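You operate a simulated robot arm through the tools that you are given. There is no shell and no other tool. Be economical: measure what you need, move in short steps, check, and stop when the job is done.

The job below is to be done with a simulated robot arm. You get a single attempt, and the scene is never put back.

TASK
Let the pressure off, then tighten the test flange bolt that stands proud.
Fine: at the blue bench; inlet lever shut first; green lever open till the orange gauge shows 0, and shut again; leave the other levers, knob, wheels, tags and spares of the pipework alone.

It is judged by the outcome, as a careful person would: the job done as asked, and still so three seconds after it is handed in. It fails if anything else is knocked over, pushed out of place, dropped, spilled or broken.

THE ROBOT
A 5-joint arm with a three-finger gripper on a trunk, on a base that drives. Base frame: it is fixed to the floor where the robot stands at the start and does not move with it; the origin is under the middle of the robot, x ahead of it, y to its left, z up; the surface under the hand at the start is at about z = 0.84. Units: m, rad, N and s.
With the tool pointing down near the work surface it reaches from about 0.32 to 0.66 m from the robot's upright axis, wherever it stands. Its first joint turns from -2.897 to 2.897 rad. Places, roughly: blue gasket [-1.25, 0, 0.75]; blue tag [-1.25, 0.75, 0.75]; engine handwheel [0.8, -0.5, 1.9]; fill lever [0.5, 1, 1.2]; gauge lever [0.5, 0.5, 1.2]; green gasket [-1.25, 0, 0.75]; green lever [0.5, 0.7, 1.2]; green padlock [-1.25, 0.25, 0.75]; green plate [-1.5, 0.25, 0.75]; green tag [-1.25, 0.5, 0.75]; inlet lever [0.5, 0, 1.2]; motor handwheel [0.8, 1, 1.9]; orange lever [0.5, 0.3, 1.3]; orange tag [-1.25, 1, 0.75]; pink lever [0.6, 0.5, 1.6]; pressure knob [0.4, -0.2, 0.9]. The tool tilts only in the upright plane through the base axis and itself; it spins freely about its own axis. Payload 1.37 kg.
The TCP is the grasp point between the finger pads, 0.016 m short of the fingertips. In the tool frame z runs along the fingers and y along their closing line. The gripper opens to 0.101 m. The gripper's body begins 0.082 m behind the TCP.
Orientation is that of the tool frame in the base frame, as [roll, pitch, yaw] about the fixed x, y, z axes, in that order (R = Rz(yaw) Ry(pitch) Rx(roll)). With the fingers straight down and closing along the base's y, the tool's x points along the base's -x, its y along +y and its z along -z.

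THE INTERFACE
- The arm moves only by the tool drive_tool. Its argument "rows" is a list of rows, each a list of 7 numbers: the shift along the tool's x, y, z in m, then the turn, a rotation vector about the tool's x, y, z in rad, then the gripper command, from -1 (shut) to 1 (fully open), values between in proportion. In form: [[dx, dy, dz, wx, wy, wz, fingers], ...]. A call has 1 to 20 rows; each row is the pose to reach, as a shift and turn from the pose commanded when the call began, along the tool's axes at that moment. Each row takes 0.2 s and may step no farther than 0.05 m and 0.15 rad from the row before; otherwise, or with a gripper value out of range, the whole call is refused. Where a pose cannot be reached the arm comes as near as it can. A force on the tool above 40 N (or 10 N above the force at the start of the call, whichever is more), or a blocked arm, ends the call early, and 0.2 s more pass. The fingers move at their own pace (about 0.045 m/s each) and stop on an object; they squeeze with about 26 N. The grip force told is the motor's: it shows also when the fingers shut on nothing. Time passes only in rows, and 0.2 s behind the last, so rows that repeat a pose let the fingers close. It gives the time, the measured TCP pose, the force on the tool (base axes), the opening and the grip force at its end, in the units of the frame above (readings bear some noise), with the torque about the TCP (base axes, N m) and any sound that the robot's microphone picked up.
- Cameras (640 x 400 px; columns grow to the right, rows downward): "scene" is now at [0.011, 0.1857, 1.608]; the picture's right is [0.07, -1.00, 0.00], its down [-0.63, -0.04, -0.78] and it looks along [0.77, 0.06, -0.63] (base axes); focal length 214 px, centre (320, 200). "wrist" rides on the gripper at [0.072, 0.02, -0.104] in the tool frame; the picture's right is [-0.26, 0.96, 0.00], its down [-0.76, -0.21, -0.62] and it looks along [-0.60, -0.16, 0.78] (tool axes); focal length 265 px, centre (320, 200). There is no depth. A picture from a camera that has moved, and an enlarged one, comes with that camera's place and axes in the base frame and with its lens. The place of the scene camera against the robot may be out by one fixed shift of up to 0.025 m in any direction.
- camera(camera): a new picture of that camera. No time passes.
- lift_body(by): slides the trunk up (or, below 0, down) by that many m; the arm and the scene camera ride with it, the base frame stays. It gives what a move gives, with no picture.
- roll_base(legs): drives the robot by 1 to 6 legs, each [ahead, left, turn to the left] in m, m and rad, along the robot's own axes; the way and the turn of a leg run together, so that a leg with both is an arc; at most 1.5 m and 3.142 rad a leg. The arm and the cameras ride along, it lands a little off, and it stops where it bumps. It gives what a move gives.
- head_to(pan, tilt): turns the head with the scene camera to pan (to the left, within 2.705 rad either way) and tilt (down, from -0.506 to 1.204), counted from straight ahead of the robot. It gives what a move gives.
- close_up(camera, box): a new picture of the part [left, top, right, bottom] of that camera's present view, enlarged. No time passes.
- close_job(): hands the job in; it is judged then, once.

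Go step by step. Nothing tells you exact positions but the pictures and the camera data: compare them with the known pose of the tool, close in by small moves and look again before you grip or let go. The budget is 120 turns and 98 pictures, counting those below and the enlarged ones. Unless the task says otherwise, let go and move clear before handing in, and close with one line.

The tools are called after "Emit:" as name(argument=value, ...) on one line, values as JSON. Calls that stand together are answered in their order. drive_tool: Moves the arm, as the interface text tells. Its arguments: {"type":"object","properties":{"rows":{"type":"array","items":{"type":"array","items":{"type":"number"}}}},"required":["rows"]} The other tools are called the same way: lift_body (by) slides the trunk up or down; roll_base (legs) drives the base; head_to (pan, tilt) turns the head that bears the scene camera; camera (camera) takes a picture; close_up (camera, box) takes an enlarged picture of a part of a camera's view; close_job () hands the job in.

At the start:

```text
t: 0.0
eef_pos: [0.24, 0.3177, 1.3462]
orientation: [3.141, 0.001, 3.141]
wrist_force: [-0.5, 0.4, 0.3]
torque: [-0.03, -0.02, 0.0]
opening: 0.1008
finger_force: 0.1
trunk travel left (down, up): [-0.527, 0.063]
robot x, y, heading: [0.0013, 0.0012, 0.008]
head pan, tilt: [0.072, 0.684]
```

scene: 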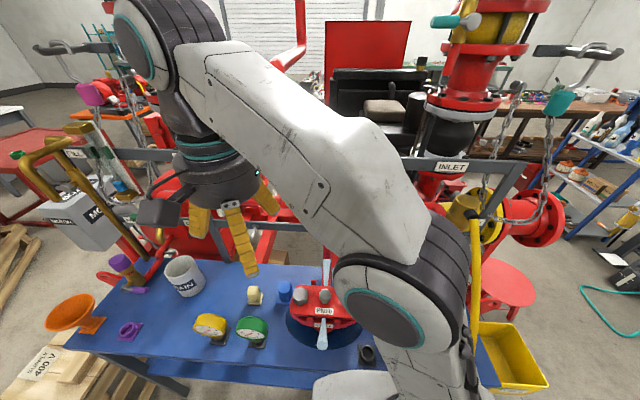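
wrist: 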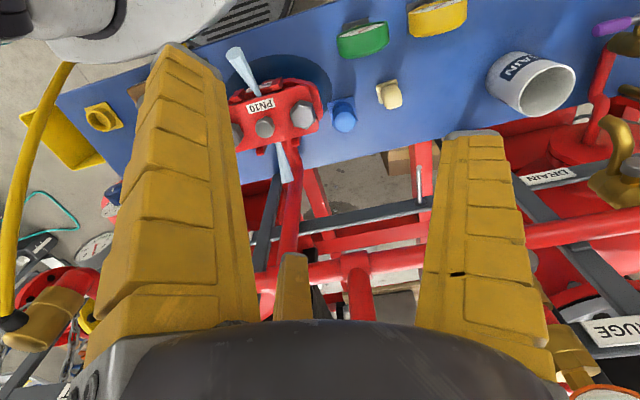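

The blue bench is ahead with the flange (PN10), gauges and a drain cup; the arm blocks much of the view. I'll look around with the head first.

Emit:
head_to(pan=0.6, tilt=0.5)

Emit:
camera(camera="scene")

Emit:
head_to(pan=-0.5, tilt=0.5)

Emit:
camera(camera="scene")

```text
t: 0.9
eef_pos: [0.2395, 0.3177, 1.3458]
orientation: [-3.141, 0.0, -3.141]
wrist_force: [-0.1, 0.6, -0.3]
torque: [0.02, 0.0, 0.0]
opening: 0.1005
finger_force: 0.1
trunk travel left (down, up): [-0.527, 0.063]
robot x, y, heading: [-0.0011, -0.0012, -0.003]
head pan, tilt: [0.6, 0.499]
```

```text
95 pictures are left
camera scene: at [0.0008, 0.231, 1.6243], right [0.56, -0.83, 0.0], down [-0.4, -0.27, -0.88], along [0.72, 0.5, -0.48], focal length 214 px, centre (320, 200)
```

scene: 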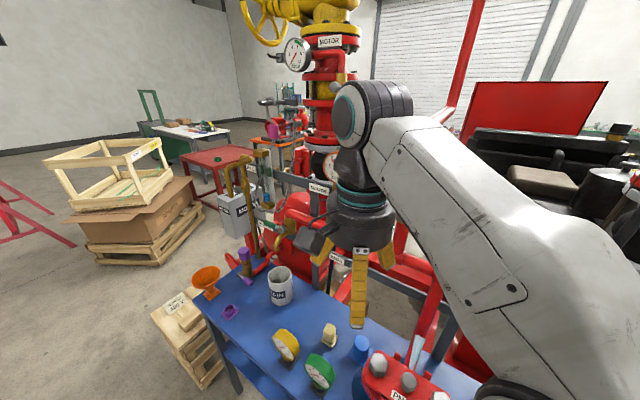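

```text
t: 2.3
eef_pos: [0.2386, 0.3178, 1.3456]
orientation: [-3.138, -0.001, -3.141]
wrist_force: [0.0, -0.5, 0.2]
torque: [0.02, 0.0, 0.01]
opening: 0.1003
finger_force: 0.1
trunk travel left (down, up): [-0.527, 0.063]
robot x, y, heading: [0.0005, -0.0003, -0.002]
head pan, tilt: [-0.499, 0.499]
```

```text
94 pictures are left
camera scene: at [0.0056, 0.1361, 1.6243], right [-0.48, -0.88, 0.0], down [-0.42, 0.23, -0.88], along [0.77, -0.42, -0.48], focal length 214 px, centre (320, 200)
```

scene: 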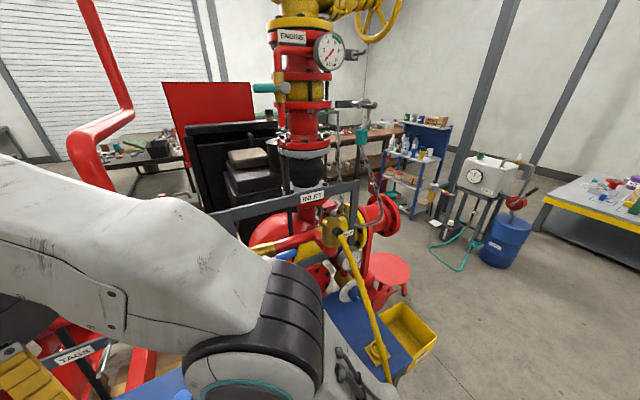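

The arm hides the levers. I'll back off a little to see the whole rig.

Emit:
roll_base(legs=[[-0.5, 0, 0]])

Emit:
head_to(pan=0.25, tilt=0.4)

Emit:
camera(camera="scene")

Emit:
camera(camera="wrist")

```text
t: 5.2
eef_pos: [-0.2629, 0.3168, 1.3461]
orientation: [3.141, 0.0, -3.139]
wrist_force: [-0.7, 0.3, 0.3]
torque: [-0.01, -0.03, 0.02]
opening: 0.1009
finger_force: 0.0
trunk travel left (down, up): [-0.527, 0.063]
robot x, y, heading: [-0.5001, -0.0031, 0.004]
head pan, tilt: [-0.499, 0.499]
```

```text
t: 6.3
eef_pos: [-0.2621, 0.3173, 1.3461]
orientation: [-3.14, -0.001, -3.138]
wrist_force: [0.7, -0.3, -0.4]
torque: [0.03, -0.02, 0.0]
opening: 0.1007
finger_force: 0.0
trunk travel left (down, up): [-0.527, 0.063]
robot x, y, heading: [-0.502, 0.0054, -0.002]
head pan, tilt: [0.25, 0.4]
```

```text
93 pictures are left
camera scene: at [-0.4855, 0.2016, 1.6334], right [0.25, -0.97, 0.0], down [-0.38, -0.1, -0.92], along [0.89, 0.23, -0.39], focal length 214 px, centre (320, 200)
```

scene: 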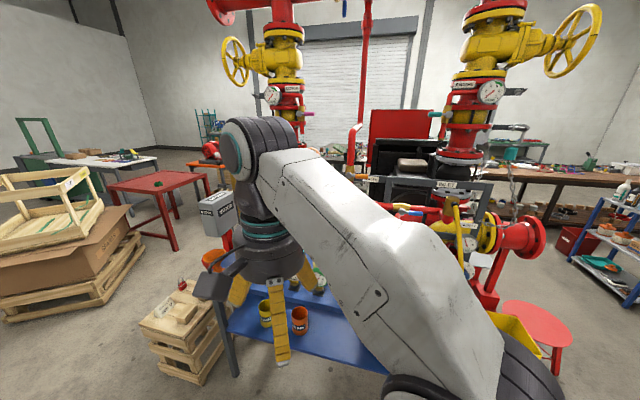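

```text
92 pictures are left
camera wrist: at [-0.3351, 0.3371, 1.4499], right [0.26, 0.97, 0.0], down [0.76, -0.2, 0.62], along [0.6, -0.16, -0.78], focal length 265 px, centre (320, 200)
```

wrist: 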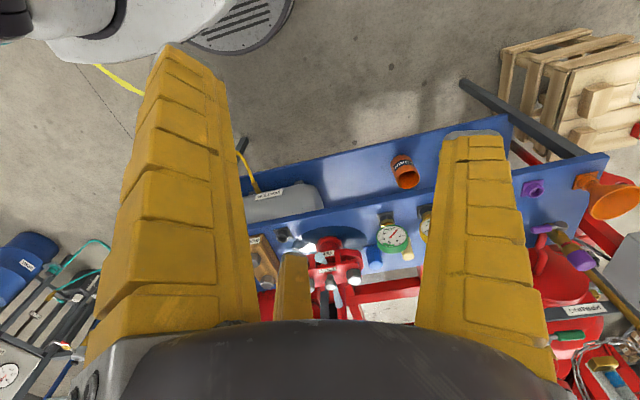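

The arm still masks the view; I'll swing it round to the robot's right at the same height.

Emit:
drive_tool(rows=[[-0.036, -0.0315, 0, 0, 0, 0, 1], [-0.0685, -0.067, 0, 0, 0, 0, 1], [-0.096, -0.106, 0, 0, 0, 0, 1], [-0.119, -0.1475, 0, 0, 0, 0, 1], [-0.137, -0.192, 0, 0, 0, 0, 1], [-0.149, -0.238, 0, 0, 0, 0, 1], [-0.156, -0.285, 0, 0, 0, 0, 1], [-0.157, -0.333, 0, 0, 0, 0, 1], [-0.152, -0.38, 0, 0, 0, 0, 1], [-0.1415, -0.427, 0, 0, 0, 0, 1], [-0.1256, -0.472, 0, 0, 0, 0, 1], [-0.1044, -0.515, 0, 0, 0, 0, 1], [-0.078, -0.5547, 0, 0, 0, 0, 1], [-0.0475, -0.591, 0, 0, 0, 0, 1], [-0.0126, -0.624, 0, 0, 0, 0, 1]])

Emit:
camera(camera="scene")

```text
t: 9.5
eef_pos: [-0.2483, -0.3073, 1.344]
orientation: [-3.141, 0.001, -3.136]
wrist_force: [0.4, 0.1, 0.2]
torque: [-0.01, 0.0, 0.01]
opening: 0.1007
finger_force: 0.0
trunk travel left (down, up): [-0.527, 0.063]
robot x, y, heading: [-0.4995, -0.0007, -0.0]
head pan, tilt: [0.25, 0.4]
```

```text
91 pictures are left
camera scene: at [-0.4862, 0.2005, 1.6336], right [0.25, -0.97, 0.0], down [-0.38, -0.1, -0.92], along [0.89, 0.23, -0.39], focal length 214 px, centre (320, 200)
```

scene: 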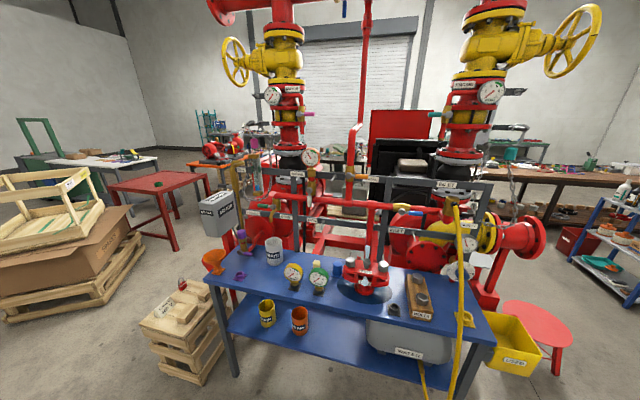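

Now the view is clear. I'll enlarge the key parts.

Emit:
close_up(camera="scene", box=[230, 140, 390, 240])

Emit:
close_up(camera="scene", box=[360, 150, 520, 250])

Emit:
close_up(camera="scene", box=[260, 240, 480, 340])

```text
4.00 times, centred on (310, 190) of scene
camera zoom: at [-0.4862, 0.2005, 1.6336], right [0.25, -0.97, 0.0], down [-0.38, -0.1, -0.92], along [0.89, 0.23, -0.39], focal length 858 px, centre (360, 240)
```

zoom: 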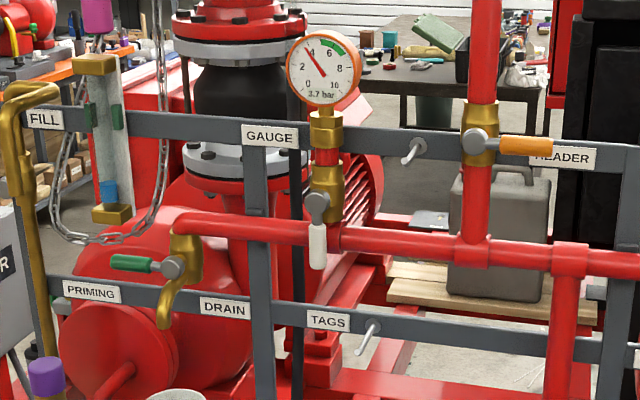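

```text
4.00 times, centred on (440, 200) of scene
camera zoom: at [-0.4862, 0.2005, 1.6336], right [0.25, -0.97, 0.0], down [-0.38, -0.1, -0.92], along [0.89, 0.23, -0.39], focal length 858 px, centre (-160, 200)
```

zoom: 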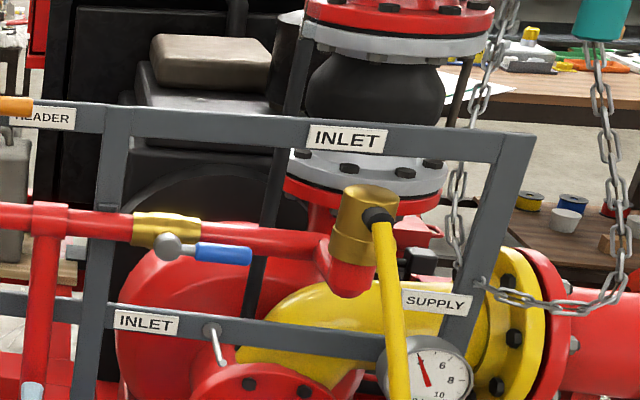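

```text
2.91 times, centred on (370, 290) of scene
camera zoom: at [-0.4862, 0.2005, 1.6336], right [0.25, -0.97, 0.0], down [-0.38, -0.1, -0.92], along [0.89, 0.23, -0.39], focal length 624 px, centre (174, -62)
```

zoom: 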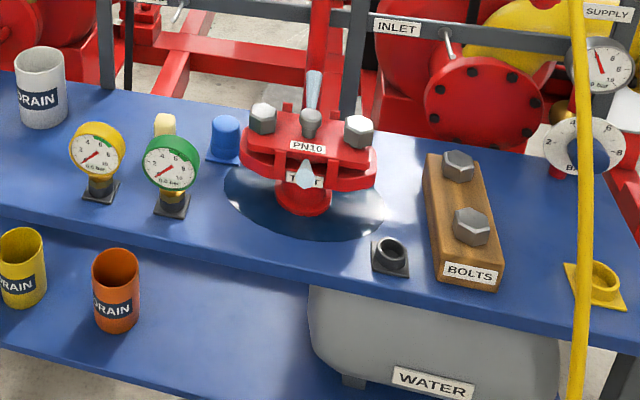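

The blue inlet lever lies along the pipe (open), the green drain lever is crosswise (shut), and orange-rimmed gauge reads 3.7 bar. I'll swing the arm forward and level the tool so that it can reach the levers from the front.

Emit:
drive_tool(rows=[[-0.035, 0.033, 0, 0, 0, 0, 1], [-0.0655, 0.069, 0, 0, 0, 0, 1], [-0.092, 0.109, 0, 0, 0, 0, 1], [-0.113, 0.152, 0, 0, 0, 0, 1], [-0.129, 0.197, 0, 0, 0, 0, 1], [-0.1395, 0.2436, 0, 0, 0, 0, 1], [-0.1445, 0.291, 0, 0, 0, 0, 1], [-0.15, 0.307, 0, 0, -0.1428, 0, 1], [-0.16, 0.307, 0.005, 0, -0.2856, 0, 1], [-0.17, 0.307, 0.01, 0, -0.4284, 0, 1], [-0.18, 0.307, 0.015, 0, -0.5712, 0, 1], [-0.19, 0.307, 0.02, 0, -0.714, 0, 1], [-0.2, 0.307, 0.025, 0, -0.8568, 0, 1], [-0.21, 0.307, 0.03, 0, -0.9996, 0, 1], [-0.22, 0.307, 0.035, 0, -1.1424, 0, 1], [-0.23, 0.307, 0.04, 0, -1.2852, 0, 1], [-0.24, 0.307, 0.045, 0, -1.428, 0, 1], [-0.25, 0.307, 0.05, 0, -1.5708, 0, 1]])

Emit:
head_to(pan=0.6, tilt=0.35)

Emit:
camera(camera="scene")

Emit:
camera(camera="wrist")

```text
t: 13.3
eef_pos: [0.0022, 0.0014, 1.2942]
orientation: [-3.104, 1.569, -3.1]
wrist_force: [0.5, -0.3, 0.3]
torque: [0.03, -0.02, -0.02]
opening: 0.1006
finger_force: 0.1
trunk travel left (down, up): [-0.527, 0.063]
robot x, y, heading: [-0.5014, -0.0015, -0.002]
head pan, tilt: [0.25, 0.4]
```

```text
t: 14.2
eef_pos: [0.0007, 0.0023, 1.2957]
orientation: [0.057, 1.57, 0.061]
wrist_force: [0.2, -0.2, 0.4]
torque: [0.0, 0.01, 0.0]
opening: 0.1006
finger_force: 0.1
trunk travel left (down, up): [-0.527, 0.063]
robot x, y, heading: [-0.5002, -0.0014, 0.004]
head pan, tilt: [0.6, 0.351]
```

```text
87 pictures are left
camera scene: at [-0.4986, 0.2312, 1.638], right [0.57, -0.82, 0.0], down [-0.28, -0.2, -0.94], along [0.77, 0.53, -0.34], focal length 214 px, centre (320, 200)
```

scene: 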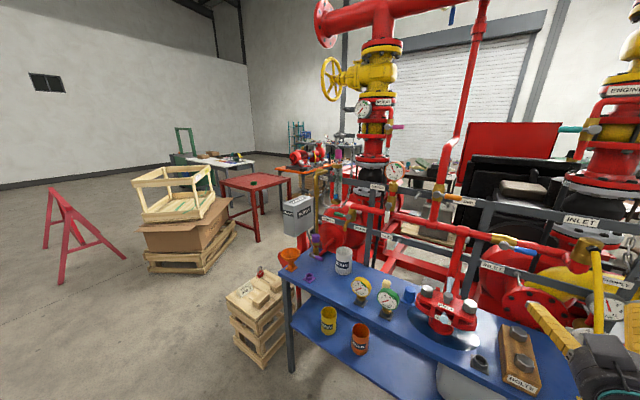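

```text
86 pictures are left
camera wrist: at [-0.1041, 0.0212, 1.2238], right [0.0, 0.96, 0.26], down [-0.62, -0.21, 0.76], along [0.79, -0.16, 0.6], focal length 265 px, centre (320, 200)
```

wrist: 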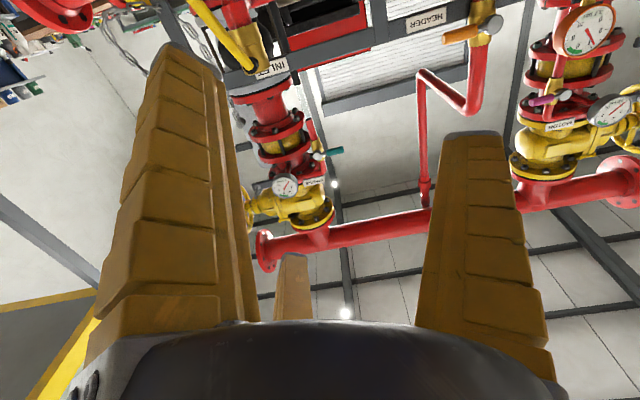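

Level tool works. I'll spin it so the fingers close vertically with the camera on the left, lower to lever height, and drive closer.

Emit:
drive_tool(rows=[[0.01, 0, 0, 0, 0, 0.1428, 0.6], [0.02, 0, 0, 0, 0, 0.2856, 0.3], [0.03, 0, 0, 0, 0, 0.4284, 0.1], [0.04, 0, 0, 0, 0, 0.5712, 0.0], [0.05, 0, 0, 0, 0, 0.714, 0.0], [0.06, 0, 0, 0, 0, 0.8568, 0.0], [0.07, 0, 0, 0, 0, 0.9996, 0.0], [0.08, 0, 0, 0, 0, 1.1424, 0.0], [0.085, 0, 0, 0, 0, 1.2852, 0.0], [0.09, 0, 0, 0, 0, 1.428, 0.0], [0.09, 0, 0, 0, 0, 1.5708, 0.0]])

Emit:
roll_base(legs=[[0.27, 0.03, 0]])

Emit:
head_to(pan=0.0, tilt=0.45)

Emit:
camera(camera="scene")

Emit:
camera(camera="wrist")

```text
t: 16.6
eef_pos: [0.0292, 0.0019, 1.2148]
orientation: [1.57, -0.005, 1.577]
wrist_force: [0.1, 1.0, 0.2]
torque: [0.02, -0.01, 0.01]
opening: 0.0541
finger_force: 2.9
out of reach, approached as far as the arm can: row 4, 5, 6, 7, 8, 9, 10, 11
trunk travel left (down, up): [-0.527, 0.063]
robot x, y, heading: [-0.5012, 0.0014, 0.004]
head pan, tilt: [0.6, 0.351]
```

```text
t: 18.4
eef_pos: [0.2947, 0.0345, 1.2149]
orientation: [1.571, -0.001, 1.576]
wrist_force: [-0.2, -0.5, 0.3]
torque: [-0.02, -0.03, 0.02]
opening: 0.0544
finger_force: 2.9
trunk travel left (down, up): [-0.527, 0.063]
robot x, y, heading: [-0.2318, 0.0341, 0.003]
head pan, tilt: [0.6, 0.351]
```

```text
t: 19.4
eef_pos: [0.2943, 0.0336, 1.2157]
orientation: [1.57, 0.001, 1.574]
wrist_force: [0.2, 0.3, 0.8]
torque: [-0.01, 0.0, 0.03]
opening: 0.0545
finger_force: 3.0
trunk travel left (down, up): [-0.527, 0.063]
robot x, y, heading: [-0.2339, 0.0322, 0.003]
head pan, tilt: [0.0, 0.45]
```

```text
85 pictures are left
camera scene: at [-0.2189, 0.2102, 1.6288], right [0.01, -1.0, 0.0], down [-0.44, 0.0, -0.9], along [0.9, 0.01, -0.44], focal length 214 px, centre (320, 200)
```

scene: 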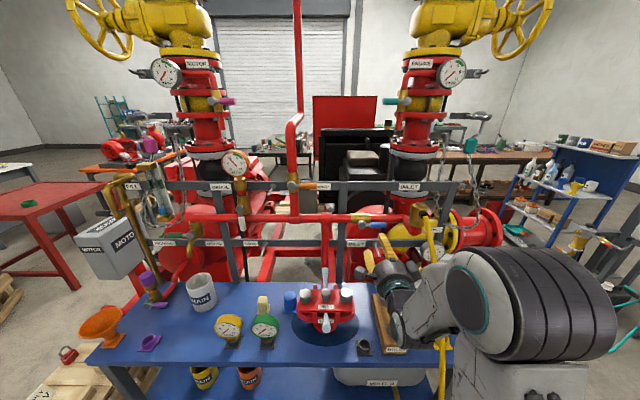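

```text
84 pictures are left
camera wrist: at [0.1875, 0.1051, 1.235], right [0.0, -0.26, 0.96], down [-0.62, -0.76, -0.21], along [0.79, -0.59, -0.16], focal length 265 px, centre (320, 200)
```

wrist: 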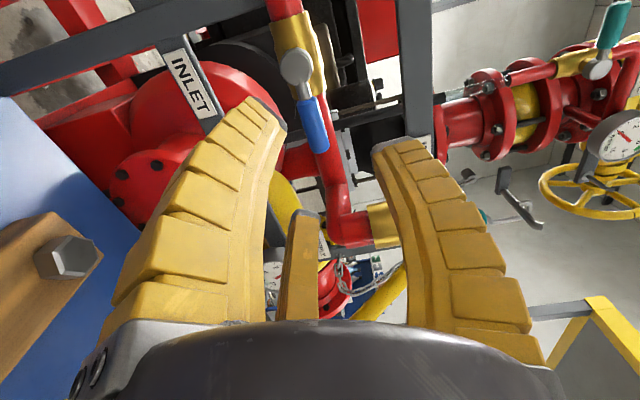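

The handle appears at about (0.51, -0.02, 1.19), running from a pivot near y 0.05. I'll lower to its height, drive in 0.1 m and look again.

Emit:
lift_body(by=-0.022)

Emit:
roll_base(legs=[[0.1, -0.02, 0]])

Emit:
camera(camera="wrist")

Emit:
camera(camera="scene")

```text
t: 20.1
eef_pos: [0.2931, 0.0335, 1.1938]
orientation: [1.572, 0.001, 1.576]
wrist_force: [0.6, -0.2, -1.2]
torque: [-0.05, 0.01, 0.0]
opening: 0.0542
finger_force: 2.8
trunk travel left (down, up): [-0.505, 0.085]
robot x, y, heading: [-0.236, 0.032, 0.006]
head pan, tilt: [0.0, 0.45]
```

```text
t: 21.3
eef_pos: [0.3946, 0.014, 1.1933]
orientation: [1.57, 0.001, 1.578]
wrist_force: [0.3, -1.0, 0.3]
torque: [-0.01, -0.05, 0.01]
opening: 0.0542
finger_force: 3.3
trunk travel left (down, up): [-0.505, 0.085]
robot x, y, heading: [-0.1332, 0.0113, 0.007]
head pan, tilt: [0.0, 0.45]
```

```text
83 pictures are left
camera wrist: at [0.288, 0.0859, 1.2125], right [0.0, -0.26, 0.96], down [-0.62, -0.76, -0.21], along [0.79, -0.59, -0.17], focal length 265 px, centre (320, 200)
```

wrist: 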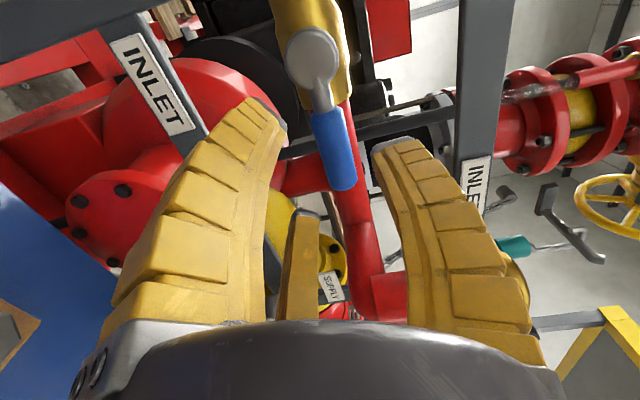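

```text
82 pictures are left
camera scene: at [-0.1181, 0.1902, 1.6068], right [0.01, -1.0, 0.0], down [-0.44, 0.0, -0.9], along [0.9, 0.01, -0.44], focal length 214 px, centre (320, 200)
```

scene: 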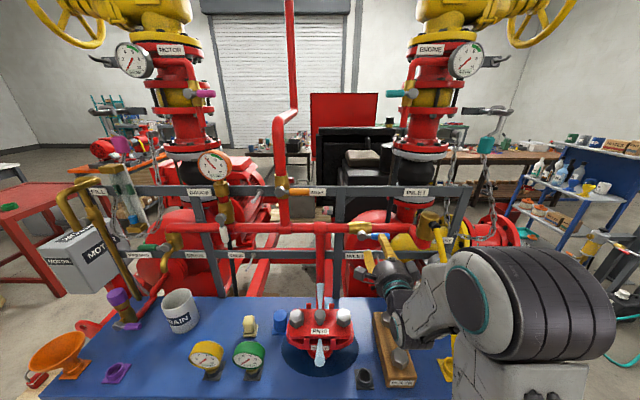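

The handle tip is about 5 cm ahead of the TCP, at nearly the same height. I'll ease forward so that the open fork straddles the handle.

Emit:
drive_tool(rows=[[-0.01, 0.001, 0.015, 0, 0, 0, 0], [-0.018, 0.002, 0.03, 0, 0, 0, 0], [-0.018, 0.002, 0.04, 0, 0, 0, 0]])

Emit:
camera(camera="wrist")

Emit:
close_up(camera="scene", box=[320, 190, 480, 290])

```text
t: 22.1
eef_pos: [0.4339, 0.0109, 1.1962]
orientation: [1.572, 0.001, 1.571]
wrist_force: [0.1, 0.8, 0.0]
torque: [-0.02, 0.02, 0.01]
opening: 0.0541
finger_force: 2.6
out of reach, approached as far as the arm can: row 1, 2, 3
trunk travel left (down, up): [-0.505, 0.085]
robot x, y, heading: [-0.1331, 0.0097, 0.008]
head pan, tilt: [0.0, 0.45]
```

```text
81 pictures are left
camera wrist: at [0.328, 0.0834, 1.2154], right [0.0, -0.26, 0.96], down [-0.62, -0.76, -0.21], along [0.78, -0.6, -0.16], focal length 265 px, centre (320, 200)
```

wrist: 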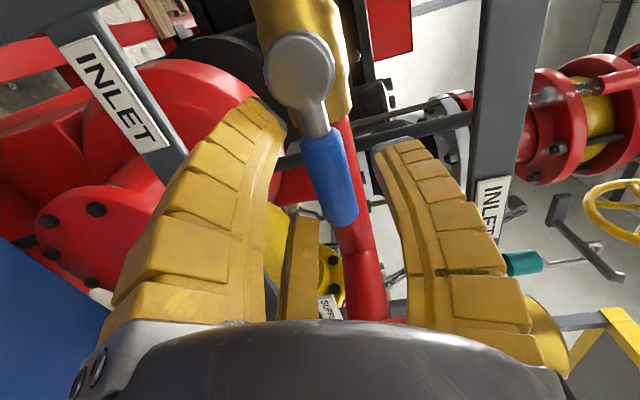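

```text
4.00 times, centred on (400, 240) of scene
camera zoom: at [-0.1194, 0.1906, 1.6068], right [0.01, -1.0, 0.0], down [-0.44, 0.0, -0.9], along [0.9, 0.01, -0.44], focal length 858 px, centre (0, 40)
```

zoom: 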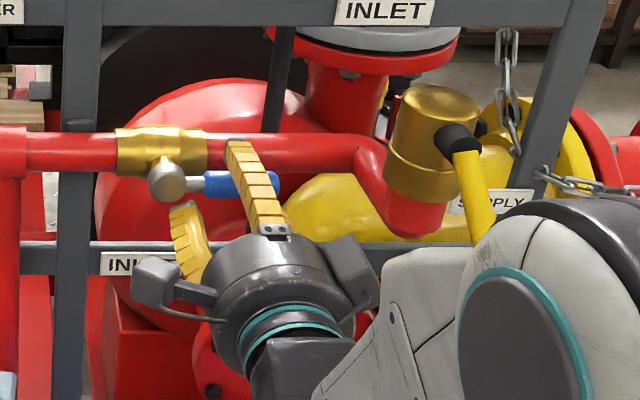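

Two views agree: handle from pivot (0.45, 0.06, 1.20) to tip y -0.03. I'll back out, lower the trunk and raise the arm to gain downward range, then straddle the handle.

Emit:
drive_tool(rows=[[0, 0, -0.03, 0, 0, 0, 0], [-0.005, 0.03, -0.03, 0, -0.015, 0, 0], [-0.015, 0.06, -0.03, 0, -0.034, 0, 0], [-0.02, 0.085, -0.03, 0, -0.034, 0, 0]])

Emit:
lift_body(by=-0.08)

Emit:
camera(camera="wrist")

```text
t: 23.1
eef_pos: [0.4039, -0.0045, 1.2797]
orientation: [1.571, 0.0, 1.538]
wrist_force: [0.4, 0.2, -0.3]
torque: [0.01, 0.0, 0.05]
opening: 0.0544
finger_force: 2.8
out of reach, approached as far as the arm can: row 4
trunk travel left (down, up): [-0.505, 0.085]
robot x, y, heading: [-0.1376, 0.0108, 0.008]
head pan, tilt: [0.0, 0.45]
```

```text
t: 24.3
eef_pos: [0.4027, -0.0048, 1.199]
orientation: [1.57, 0.0, 1.537]
wrist_force: [0.8, -0.5, 0.2]
torque: [-0.04, 0.01, -0.01]
opening: 0.0545
finger_force: 2.0
trunk travel left (down, up): [-0.425, 0.165]
robot x, y, heading: [-0.1325, 0.0115, 0.004]
head pan, tilt: [0.0, 0.45]
```

```text
79 pictures are left
camera wrist: at [0.3007, 0.0711, 1.219], right [-0.01, -0.26, 0.96], down [-0.65, -0.74, -0.21], along [0.76, -0.62, -0.16], focal length 265 px, centre (320, 200)
```

wrist: 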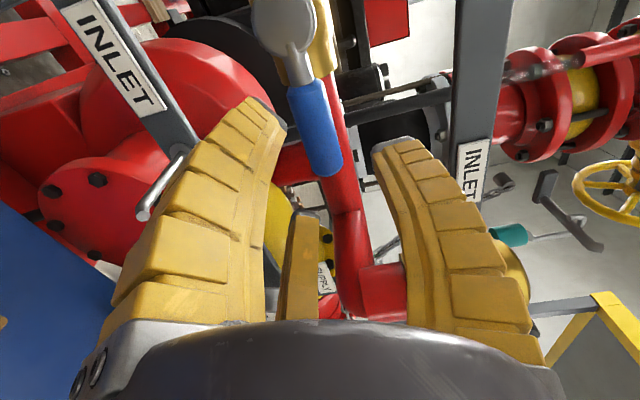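

Aligned; moving forward to straddle the handle.

Emit:
drive_tool(rows=[[0, 0, 0.02, 0, 0, 0, 0], [0, 0, 0.04, 0, 0, 0, 0], [0, 0, 0.052, 0, 0, 0, 0]])

Emit:
camera(camera="wrist")

Emit:
close_up(camera="scene", box=[320, 170, 480, 270])

```text
t: 25.1
eef_pos: [0.4566, -0.0065, 1.1992]
orientation: [1.571, -0.001, 1.539]
wrist_force: [0.1, -1.2, -0.3]
torque: [0.04, 0.04, 0.02]
opening: 0.0543
finger_force: 2.6
trunk travel left (down, up): [-0.425, 0.165]
robot x, y, heading: [-0.1364, 0.0118, 0.009]
head pan, tilt: [0.0, 0.45]
```

```text
78 pictures are left
camera wrist: at [0.3531, 0.0697, 1.2186], right [-0.01, -0.26, 0.96], down [-0.64, -0.74, -0.21], along [0.76, -0.62, -0.16], focal length 265 px, centre (320, 200)
```

wrist: 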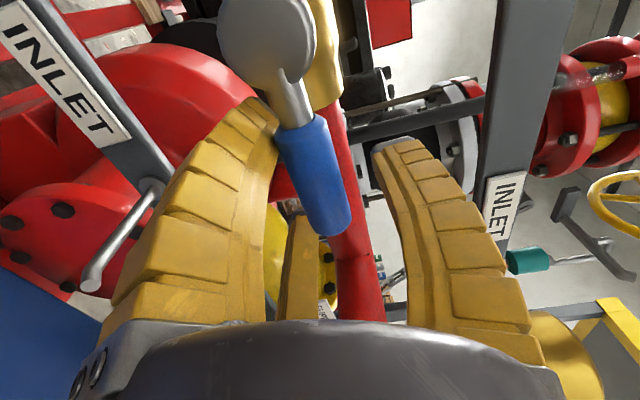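

```text
4.00 times, centred on (400, 220) of scene
camera zoom: at [-0.1195, 0.1905, 1.5268], right [0.01, -1.0, 0.0], down [-0.44, 0.0, -0.9], along [0.9, 0.01, -0.44], focal length 858 px, centre (0, 120)
```

zoom: 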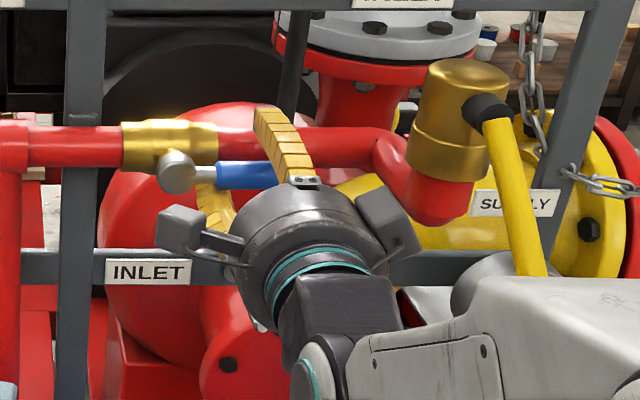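

The fork now straddles the handle. I'll narrow the gap and swing the lever down about its pivot, halfway first.

Emit:
drive_tool(rows=[[0, 0, 0, 0, 0, 0, -0.35], [0, 0, 0, 0, 0, 0, -0.35], [0.0007, -0.0099, 0, 0, 0.001, 0.15, -0.35], [0.003, -0.0197, 0, 0, 0.005, 0.3, -0.35], [0.0066, -0.0289, 0, 0.0025, 0.0107, 0.45, -0.35], [0.0116, -0.0375, 0, 0.006, 0.019, 0.6, -0.35], [0.0178, -0.0453, 0, 0.011, 0.0287, 0.75, -0.35], [0.0252, -0.0521, 0, 0.019, 0.0396, 0.9, -0.35]])

Emit:
camera(camera="wrist")

Emit:
close_up(camera="scene", box=[320, 170, 480, 270])

```text
t: 26.9
eef_pos: [0.4562, 0.0192, 1.1473]
orientation: [1.574, -0.902, 1.584]
wrist_force: [0.7, -0.2, -0.2]
torque: [0.03, 0.0, -0.02]
opening: 0.0373
finger_force: 3.3
trunk travel left (down, up): [-0.425, 0.165]
robot x, y, heading: [-0.1369, 0.0106, 0.01]
head pan, tilt: [0.0, 0.45]
```

```text
76 pictures are left
camera wrist: at [0.3506, 0.0462, 1.2159], right [0.01, -0.92, 0.39], down [-0.62, -0.31, -0.72], along [0.79, -0.23, -0.57], focal length 265 px, centre (320, 200)
```

wrist: 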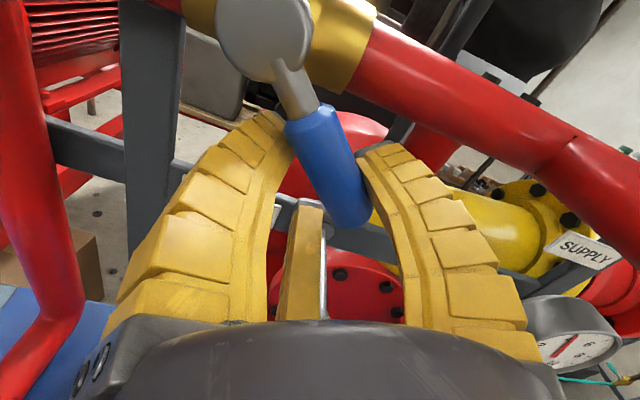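

```text
4.00 times, centred on (400, 220) of scene
camera zoom: at [-0.1195, 0.1905, 1.5268], right [0.01, -1.0, 0.0], down [-0.44, 0.0, -0.9], along [0.9, 0.01, -0.44], focal length 858 px, centre (0, 120)
```

zoom: 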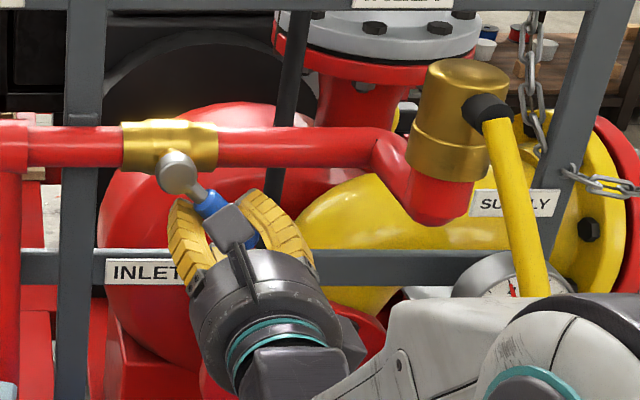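

The lever follows with little force. I'll carry it to the full quarter turn.

Emit:
drive_tool(rows=[[0.0007, -0.0099, 0, 0.0116, 0.0079, 0.15, -0.35], [0.003, -0.0197, 0, 0.0252, 0.0145, 0.3, -0.35], [0.0066, -0.0289, 0, 0.0409, 0.0196, 0.45, -0.35], [0.0116, -0.0375, 0, 0.0586, 0.0228, 0.6, -0.35], [0.0178, -0.0453, 0, 0.0774, 0.0236, 0.75, -0.35], [0.0211, -0.0486, 0, 0.086, 0.023, 0.82, -0.35]])

Emit:
camera(camera="wrist")

Emit:
close_up(camera="scene", box=[320, 170, 480, 270])

```text
refused: row 4 steps farther than a row can; nothing moved
```

```text
74 pictures are left
camera wrist: at [0.3506, 0.0462, 1.2159], right [0.01, -0.92, 0.39], down [-0.62, -0.31, -0.72], along [0.79, -0.23, -0.57], focal length 265 px, centre (320, 200)
```

wrist: 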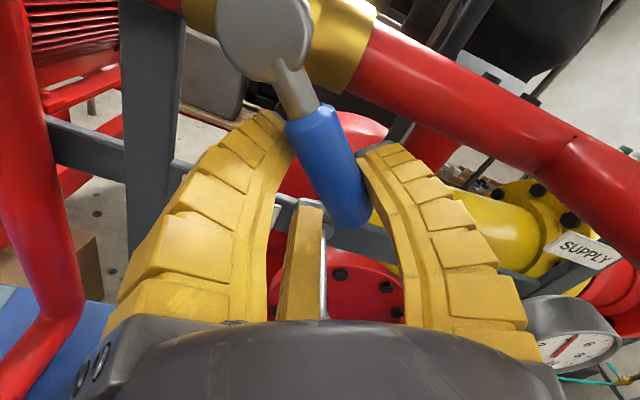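

```text
4.00 times, centred on (400, 220) of scene
camera zoom: at [-0.1195, 0.1905, 1.5268], right [0.01, -1.0, 0.0], down [-0.44, 0.0, -0.9], along [0.9, 0.01, -0.44], focal length 858 px, centre (0, 120)
```

zoom: 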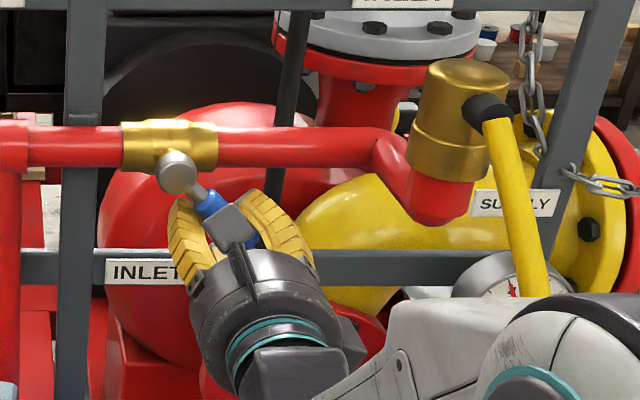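

Turn steps slightly too big; I'll resend with finer turns.

Emit:
drive_tool(rows=[[0.0005, -0.0086, 0, 0.01, 0.0069, 0.13, -0.35], [0.0022, -0.0171, 0, 0.021, 0.0126, 0.26, -0.35], [0.005, -0.0253, 0, 0.0345, 0.0175, 0.39, -0.35], [0.0088, -0.033, 0, 0.049, 0.021, 0.52, -0.35], [0.0136, -0.0403, 0, 0.0645, 0.0232, 0.65, -0.35], [0.0192, -0.0468, 0, 0.081, 0.0234, 0.78, -0.35], [0.0211, -0.0486, 0, 0.086, 0.023, 0.82, -0.35]])

Emit:
camera(camera="wrist")

Emit:
close_up(camera="scene", box=[320, 170, 480, 270])

```text
t: 28.5
eef_pos: [0.4574, 0.0653, 1.1332]
orientation: [1.569, -1.438, 1.672]
wrist_force: [0.1, -1.1, -0.1]
torque: [0.01, -0.03, -0.02]
opening: 0.0381
finger_force: 4.0
out of reach, approached as far as the arm can: row 5, 6, 7
trunk travel left (down, up): [-0.425, 0.165]
robot x, y, heading: [-0.1376, 0.0122, 0.012]
head pan, tilt: [0.0, 0.45]
```

```text
72 pictures are left
camera wrist: at [0.3531, 0.0443, 1.2067], right [0.1, -0.99, -0.14], down [-0.63, 0.04, -0.78], along [0.77, 0.16, -0.61], focal length 265 px, centre (320, 200)
```

wrist: 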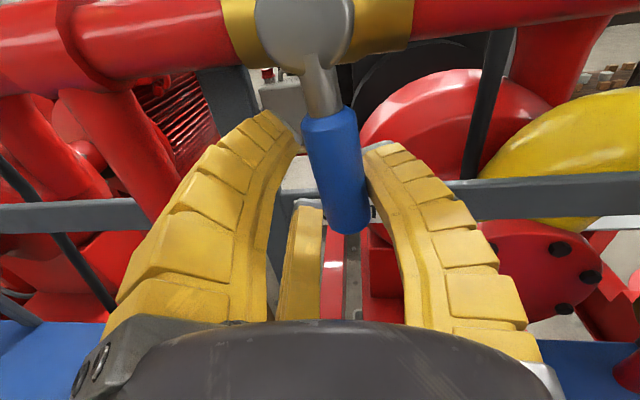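

```text
4.00 times, centred on (400, 220) of scene
camera zoom: at [-0.1194, 0.1904, 1.5268], right [0.01, -1.0, 0.0], down [-0.44, 0.0, -0.9], along [0.9, 0.01, -0.44], focal length 858 px, centre (0, 120)
```

zoom: 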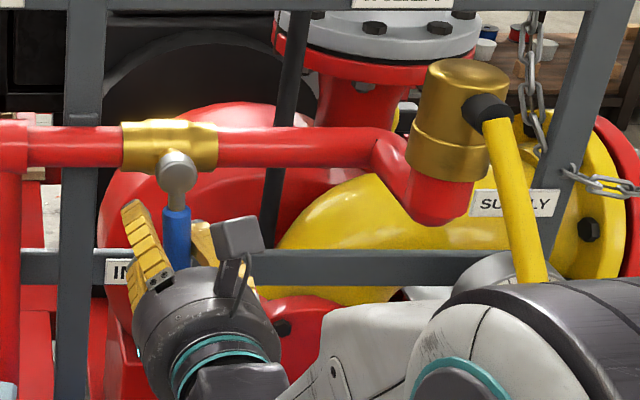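

The handle hangs vertical now. I'll press slightly further to make sure it's at its stop.

Emit:
drive_tool(rows=[[0, -0.006, 0, 0.01, 0, 0, -0.35], [0, -0.012, 0, 0.02, 0, 0, -0.35], [0, -0.018, 0, 0.03, 0, 0, -0.35]])

Emit:
close_up(camera="scene", box=[320, 170, 480, 270])

```text
t: 29.3
eef_pos: [0.4552, 0.0777, 1.1317]
orientation: [1.581, -1.441, 1.687]
wrist_force: [6.4, -18.7, 2.7]
torque: [0.11, -0.28, 0.15]
opening: 0.0499
finger_force: 11.9
trunk travel left (down, up): [-0.425, 0.165]
robot x, y, heading: [-0.1366, 0.0089, 0.007]
head pan, tilt: [0.0, 0.45]
```

```text
4.00 times, centred on (400, 220) of scene
camera zoom: at [-0.1183, 0.1866, 1.5273], right [0.01, -1.0, 0.0], down [-0.44, 0.0, -0.9], along [0.9, 0.01, -0.44], focal length 858 px, centre (0, 120)
```

zoom: 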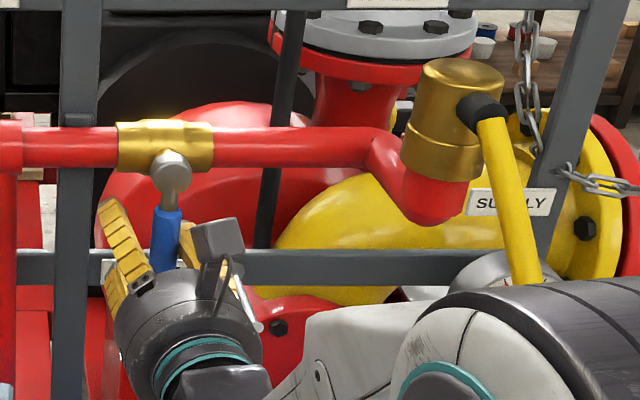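

The inlet lever is against its shut stop. I'll back off, open the fingers a bit and withdraw.

Emit:
drive_tool(rows=[[0, -0.007, 0, 0, 0, 0, -0.2], [0, -0.005, 0, 0, 0, 0, 0], [0, -0.005, -0.02, 0, 0, 0, 0], [0, -0.005, -0.05, 0, 0, 0, 0], [0, -0.005, -0.06, 0, 0, 0, 0]])

Emit:
roll_base(legs=[[-0.15, 0, 0], [0, 0.69, 0]])

Emit:
camera(camera="scene")

Emit:
camera(camera="wrist")

```text
t: 30.5
eef_pos: [0.3931, 0.0778, 1.1305]
orientation: [1.595, -1.44, 1.686]
wrist_force: [-0.7, -0.3, 0.2]
torque: [-0.01, 0.01, -0.02]
opening: 0.0544
finger_force: 2.8
out of reach, approached as far as the arm can: row 1, 3, 4, 5
trunk travel left (down, up): [-0.425, 0.165]
robot x, y, heading: [-0.1354, 0.0105, 0.008]
head pan, tilt: [0.0, 0.45]
```

```text
t: 35.2
eef_pos: [0.2424, 0.7502, 1.1301]
orientation: [1.597, -1.438, 1.674]
wrist_force: [0.2, 0.1, -0.5]
torque: [-0.01, 0.01, -0.03]
opening: 0.0547
finger_force: 2.7
trunk travel left (down, up): [-0.425, 0.165]
robot x, y, heading: [-0.2896, 0.6841, 0.004]
head pan, tilt: [0.0, 0.45]
```

```text
69 pictures are left
camera scene: at [-0.2715, 0.8674, 1.5268], right [0.0, -1.0, 0.0], down [-0.44, 0.0, -0.9], along [0.9, 0.0, -0.44], focal length 214 px, centre (320, 200)
```

scene: 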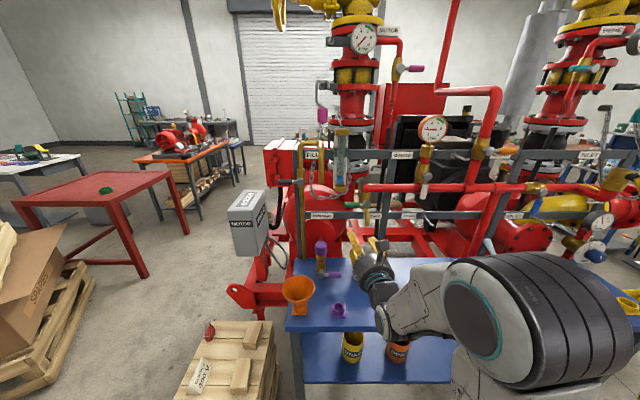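

```text
68 pictures are left
camera wrist: at [0.1391, 0.7263, 1.2051], right [0.13, -0.98, -0.14], down [-0.63, 0.02, -0.77], along [0.76, 0.18, -0.62], focal length 265 px, centre (320, 200)
```

wrist: 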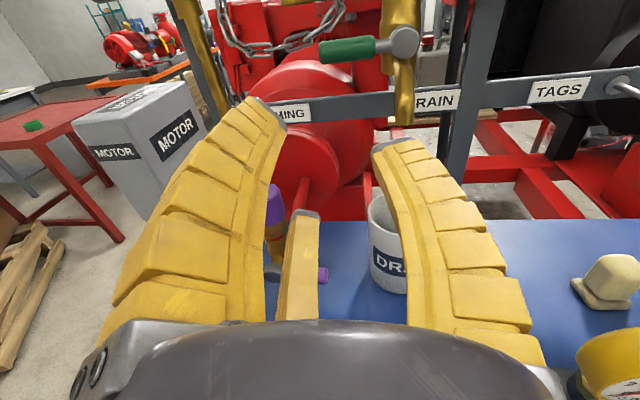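

Robot is at the drain end. I'll enlarge the view of the green lever, cup and orange gauge.

Emit:
close_up(camera="scene", box=[280, 110, 480, 235])

Emit:
close_up(camera="wrist", box=[300, 0, 500, 125])

```text
3.20 times, centred on (380, 172) of scene
camera zoom: at [-0.2715, 0.8674, 1.5268], right [0.0, -1.0, 0.0], down [-0.44, 0.0, -0.9], along [0.9, 0.0, -0.44], focal length 686 px, centre (128, 288)
```

zoom: 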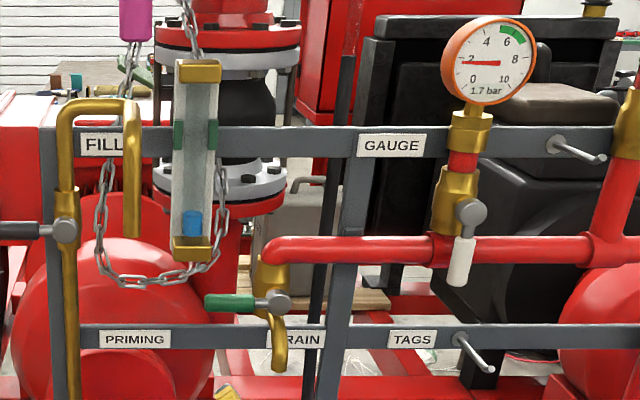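

```text
3.20 times, centred on (400, 62) of wrist
camera zoom: at [0.1391, 0.7263, 1.2051], right [0.13, -0.98, -0.14], down [-0.63, 0.02, -0.77], along [0.76, 0.18, -0.62], focal length 849 px, centre (64, 640)
```

zoom: 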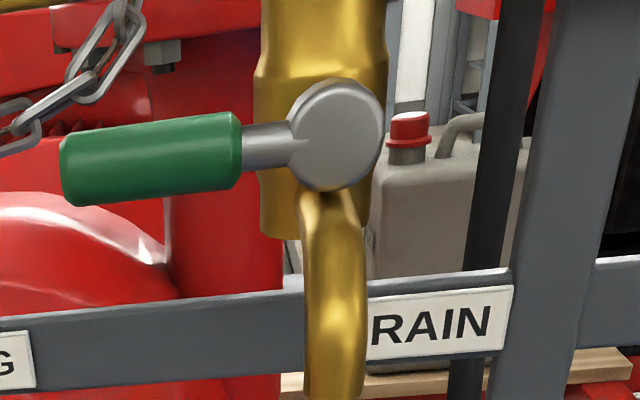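

The drain spout end (~0.416, 0.69, 1.08) is over the white cup, and the gauge is already falling (1.7). The green lever's pivot is about (0.47, 0.685, 1.146) with its handle to y 0.776. I'll turn the fork vertical with the camera on the right and approach.

Emit:
drive_tool(rows=[[0.002, 0, 0, 0, 0, 0.144, 0], [0.004, 0, 0, 0, 0, 0.288, 0], [0.006, 0, 0, 0, 0, 0.432, 0], [0.008, 0, 0, 0, 0, 0.576, 0], [0.01, 0, 0, 0, 0, 0.72, 0], [0.012, 0, 0, 0, 0, 0.864, 0], [0.014, 0, 0, 0, 0, 1.008, 0], [0.016, 0, 0, 0, 0, 1.152, 0], [0.018, 0, 0, 0, 0, 1.296, 0], [0.018, 0, 0, 0, 0, 1.44, 0]])

Emit:
roll_base(legs=[[0.12, 0, 0]])

Emit:
camera(camera="wrist")

Emit:
camera(camera="scene")

```text
t: 37.4
eef_pos: [0.2425, 0.7492, 1.1487]
orientation: [1.602, -1.44, 1.669]
wrist_force: [0.3, 0.7, -0.4]
torque: [-0.03, -0.04, 0.01]
opening: 0.0541
finger_force: 2.7
out of reach, approached as far as the arm can: row 1, 2, 3, 4, 5, 6, 7, 8, 9, 10
trunk travel left (down, up): [-0.425, 0.165]
robot x, y, heading: [-0.2861, 0.6884, 0.001]
head pan, tilt: [0.0, 0.45]
```

```text
t: 38.6
eef_pos: [0.3627, 0.7485, 1.1485]
orientation: [1.607, -1.439, 1.666]
wrist_force: [0.4, 0.7, -0.2]
torque: [0.0, 0.01, 0.0]
opening: 0.054
finger_force: 2.3
trunk travel left (down, up): [-0.425, 0.165]
robot x, y, heading: [-0.1722, 0.6896, 0.004]
head pan, tilt: [0.0, 0.45]
```

```text
65 pictures are left
camera wrist: at [0.2595, 0.7261, 1.2225], right [0.13, -0.98, -0.14], down [-0.63, 0.02, -0.77], along [0.76, 0.19, -0.62], focal length 265 px, centre (320, 200)
```

wrist: 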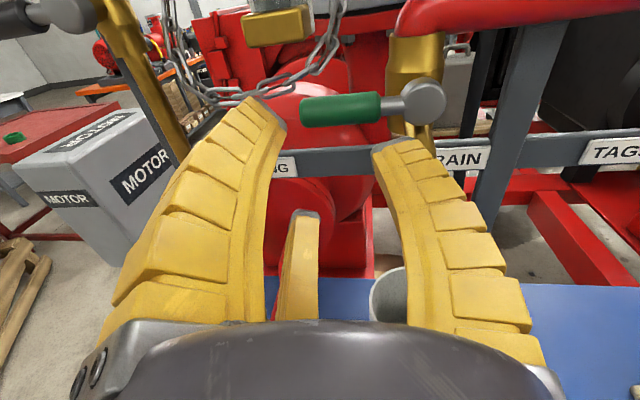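

```text
64 pictures are left
camera scene: at [-0.1503, 0.8671, 1.5268], right [0.0, -1.0, 0.0], down [-0.44, 0.0, -0.9], along [0.9, 0.0, -0.44], focal length 214 px, centre (320, 200)
```

scene: 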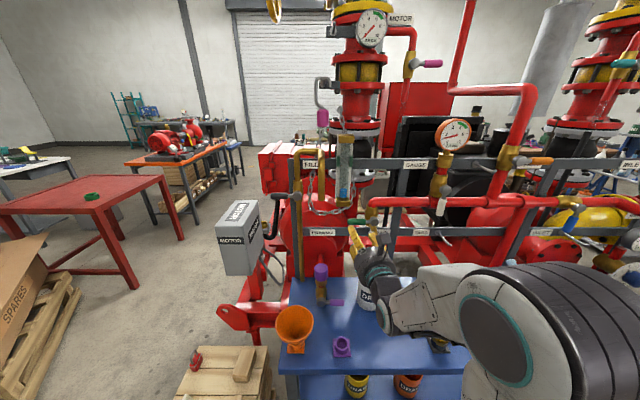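

The wrist spin hit its limit that way; I'll turn it the other way, camera to the left.

Emit:
drive_tool(rows=[[0, 0, 0, 0, 0, -0.142, 0], [0, 0, 0, 0, 0, -0.284, 0], [0, 0, 0, 0, 0, -0.426, 0], [0, 0, 0, 0, 0, -0.568, 0], [0, 0, 0, 0, 0, -0.71, 0], [0, 0, 0, 0, 0, -0.852, 0], [0, 0, 0, 0, 0, -0.994, 0], [0, 0, 0, 0, 0, -1.136, 0], [0, 0, 0, 0, 0, -1.278, 0], [0, 0, 0, 0, 0, -1.42, 0], [0, 0, 0, 0, 0, -1.562, 0], [0, 0, 0, 0, 0, -1.7, 0]])

Emit:
camera(camera="wrist")

```text
t: 41.2
eef_pos: [0.3609, 0.7501, 1.1475]
orientation: [1.576, 0.263, 1.702]
wrist_force: [0.8, 0.4, -0.3]
torque: [0.0, -0.04, 0.01]
opening: 0.0544
finger_force: 2.5
trunk travel left (down, up): [-0.425, 0.165]
robot x, y, heading: [-0.17, 0.6881, -0.001]
head pan, tilt: [0.0, 0.45]
```

```text
63 pictures are left
camera wrist: at [0.247, 0.8102, 1.1488], right [0.0, 0.0, 1.0], down [-0.51, -0.86, 0.0], along [0.86, -0.51, -0.01], focal length 265 px, centre (320, 200)
```

wrist: 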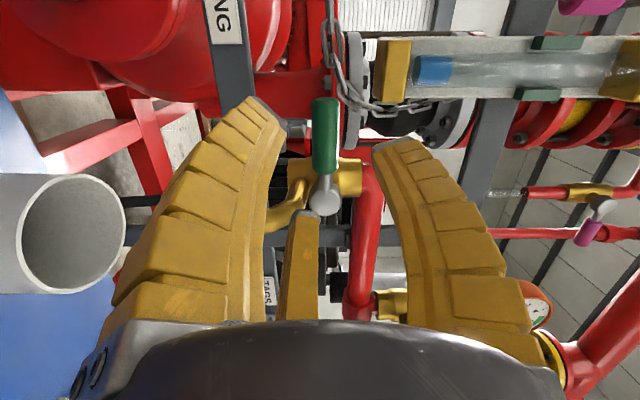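

Good view: handle lies between the fingers. I'll level the fork and move forward over the handle.

Emit:
drive_tool(rows=[[0, 0, 0.0, 0, 0, 0.13, 0], [0, 0, 0.0, 0, 0, 0.263, 0], [0, 0, 0.03, 0, 0, 0.263, 0], [0, 0, 0.06, 0, 0, 0.263, 0], [0, 0, 0.085, 0, 0, 0.263, 0], [0, 0, 0.1, 0, 0, 0.263, 0]])

Emit:
camera(camera="wrist")

Emit:
close_up(camera="scene", box=[320, 100, 520, 225])

```text
t: 42.6
eef_pos: [0.4613, 0.7627, 1.1469]
orientation: [1.577, -0.002, 1.701]
wrist_force: [-4.9, -0.2, -1.0]
torque: [0.01, -0.2, 0.04]
opening: 0.0528
finger_force: 2.3
trunk travel left (down, up): [-0.425, 0.165]
robot x, y, heading: [-0.1689, 0.6846, 0.001]
head pan, tilt: [0.0, 0.45]
```

```text
62 pictures are left
camera wrist: at [0.3462, 0.8204, 1.1677], right [0.04, -0.26, 0.96], down [-0.52, -0.83, -0.21], along [0.85, -0.49, -0.17], focal length 265 px, centre (320, 200)
```

wrist: 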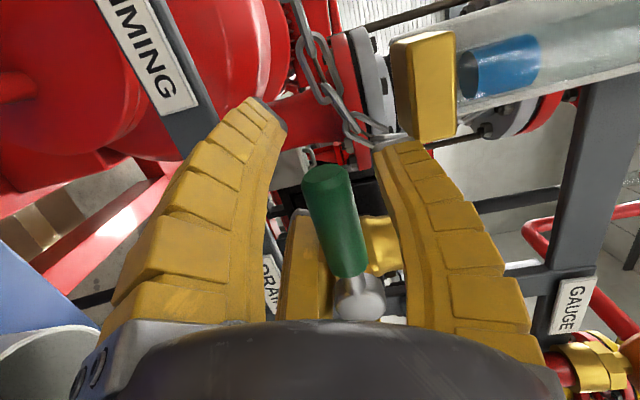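

```text
3.20 times, centred on (420, 162) of scene
camera zoom: at [-0.1523, 0.867, 1.5268], right [0.0, -1.0, 0.0], down [-0.43, 0.0, -0.9], along [0.9, 0.0, -0.43], focal length 686 px, centre (0, 320)
```

zoom: 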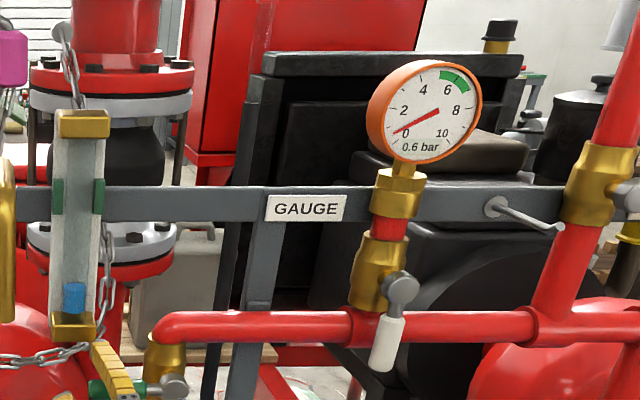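

A light contact at the upper fingertip (probably the sight-glass foot). I'll back off 1.2 cm and narrow the fork.

Emit:
drive_tool(rows=[[0, 0, -0.012, 0, 0, 0, -0.1], [0, 0, -0.012, 0, 0, 0, -0.35], [0, 0, -0.012, 0, 0, 0, -0.35]])

Emit:
camera(camera="wrist")

```text
t: 43.4
eef_pos: [0.4487, 0.7613, 1.1473]
orientation: [1.574, -0.002, 1.702]
wrist_force: [-0.2, 0.1, -0.4]
torque: [0.02, -0.01, -0.03]
opening: 0.0373
finger_force: 3.7
trunk travel left (down, up): [-0.425, 0.165]
robot x, y, heading: [-0.1686, 0.6898, 0.003]
head pan, tilt: [0.0, 0.45]
```

```text
60 pictures are left
camera wrist: at [0.3344, 0.8191, 1.1679], right [0.04, -0.26, 0.96], down [-0.52, -0.83, -0.21], along [0.85, -0.49, -0.17], focal length 265 px, centre (320, 200)
```

wrist: 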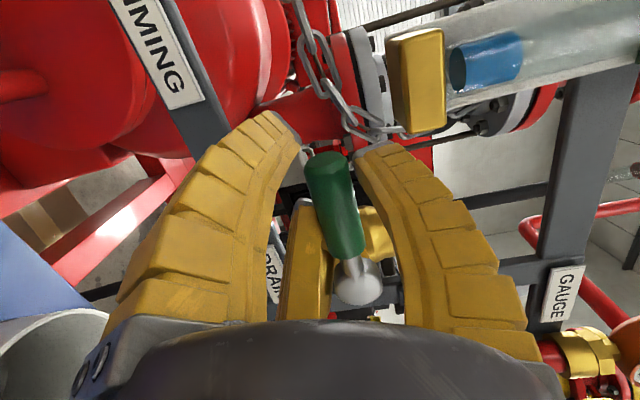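

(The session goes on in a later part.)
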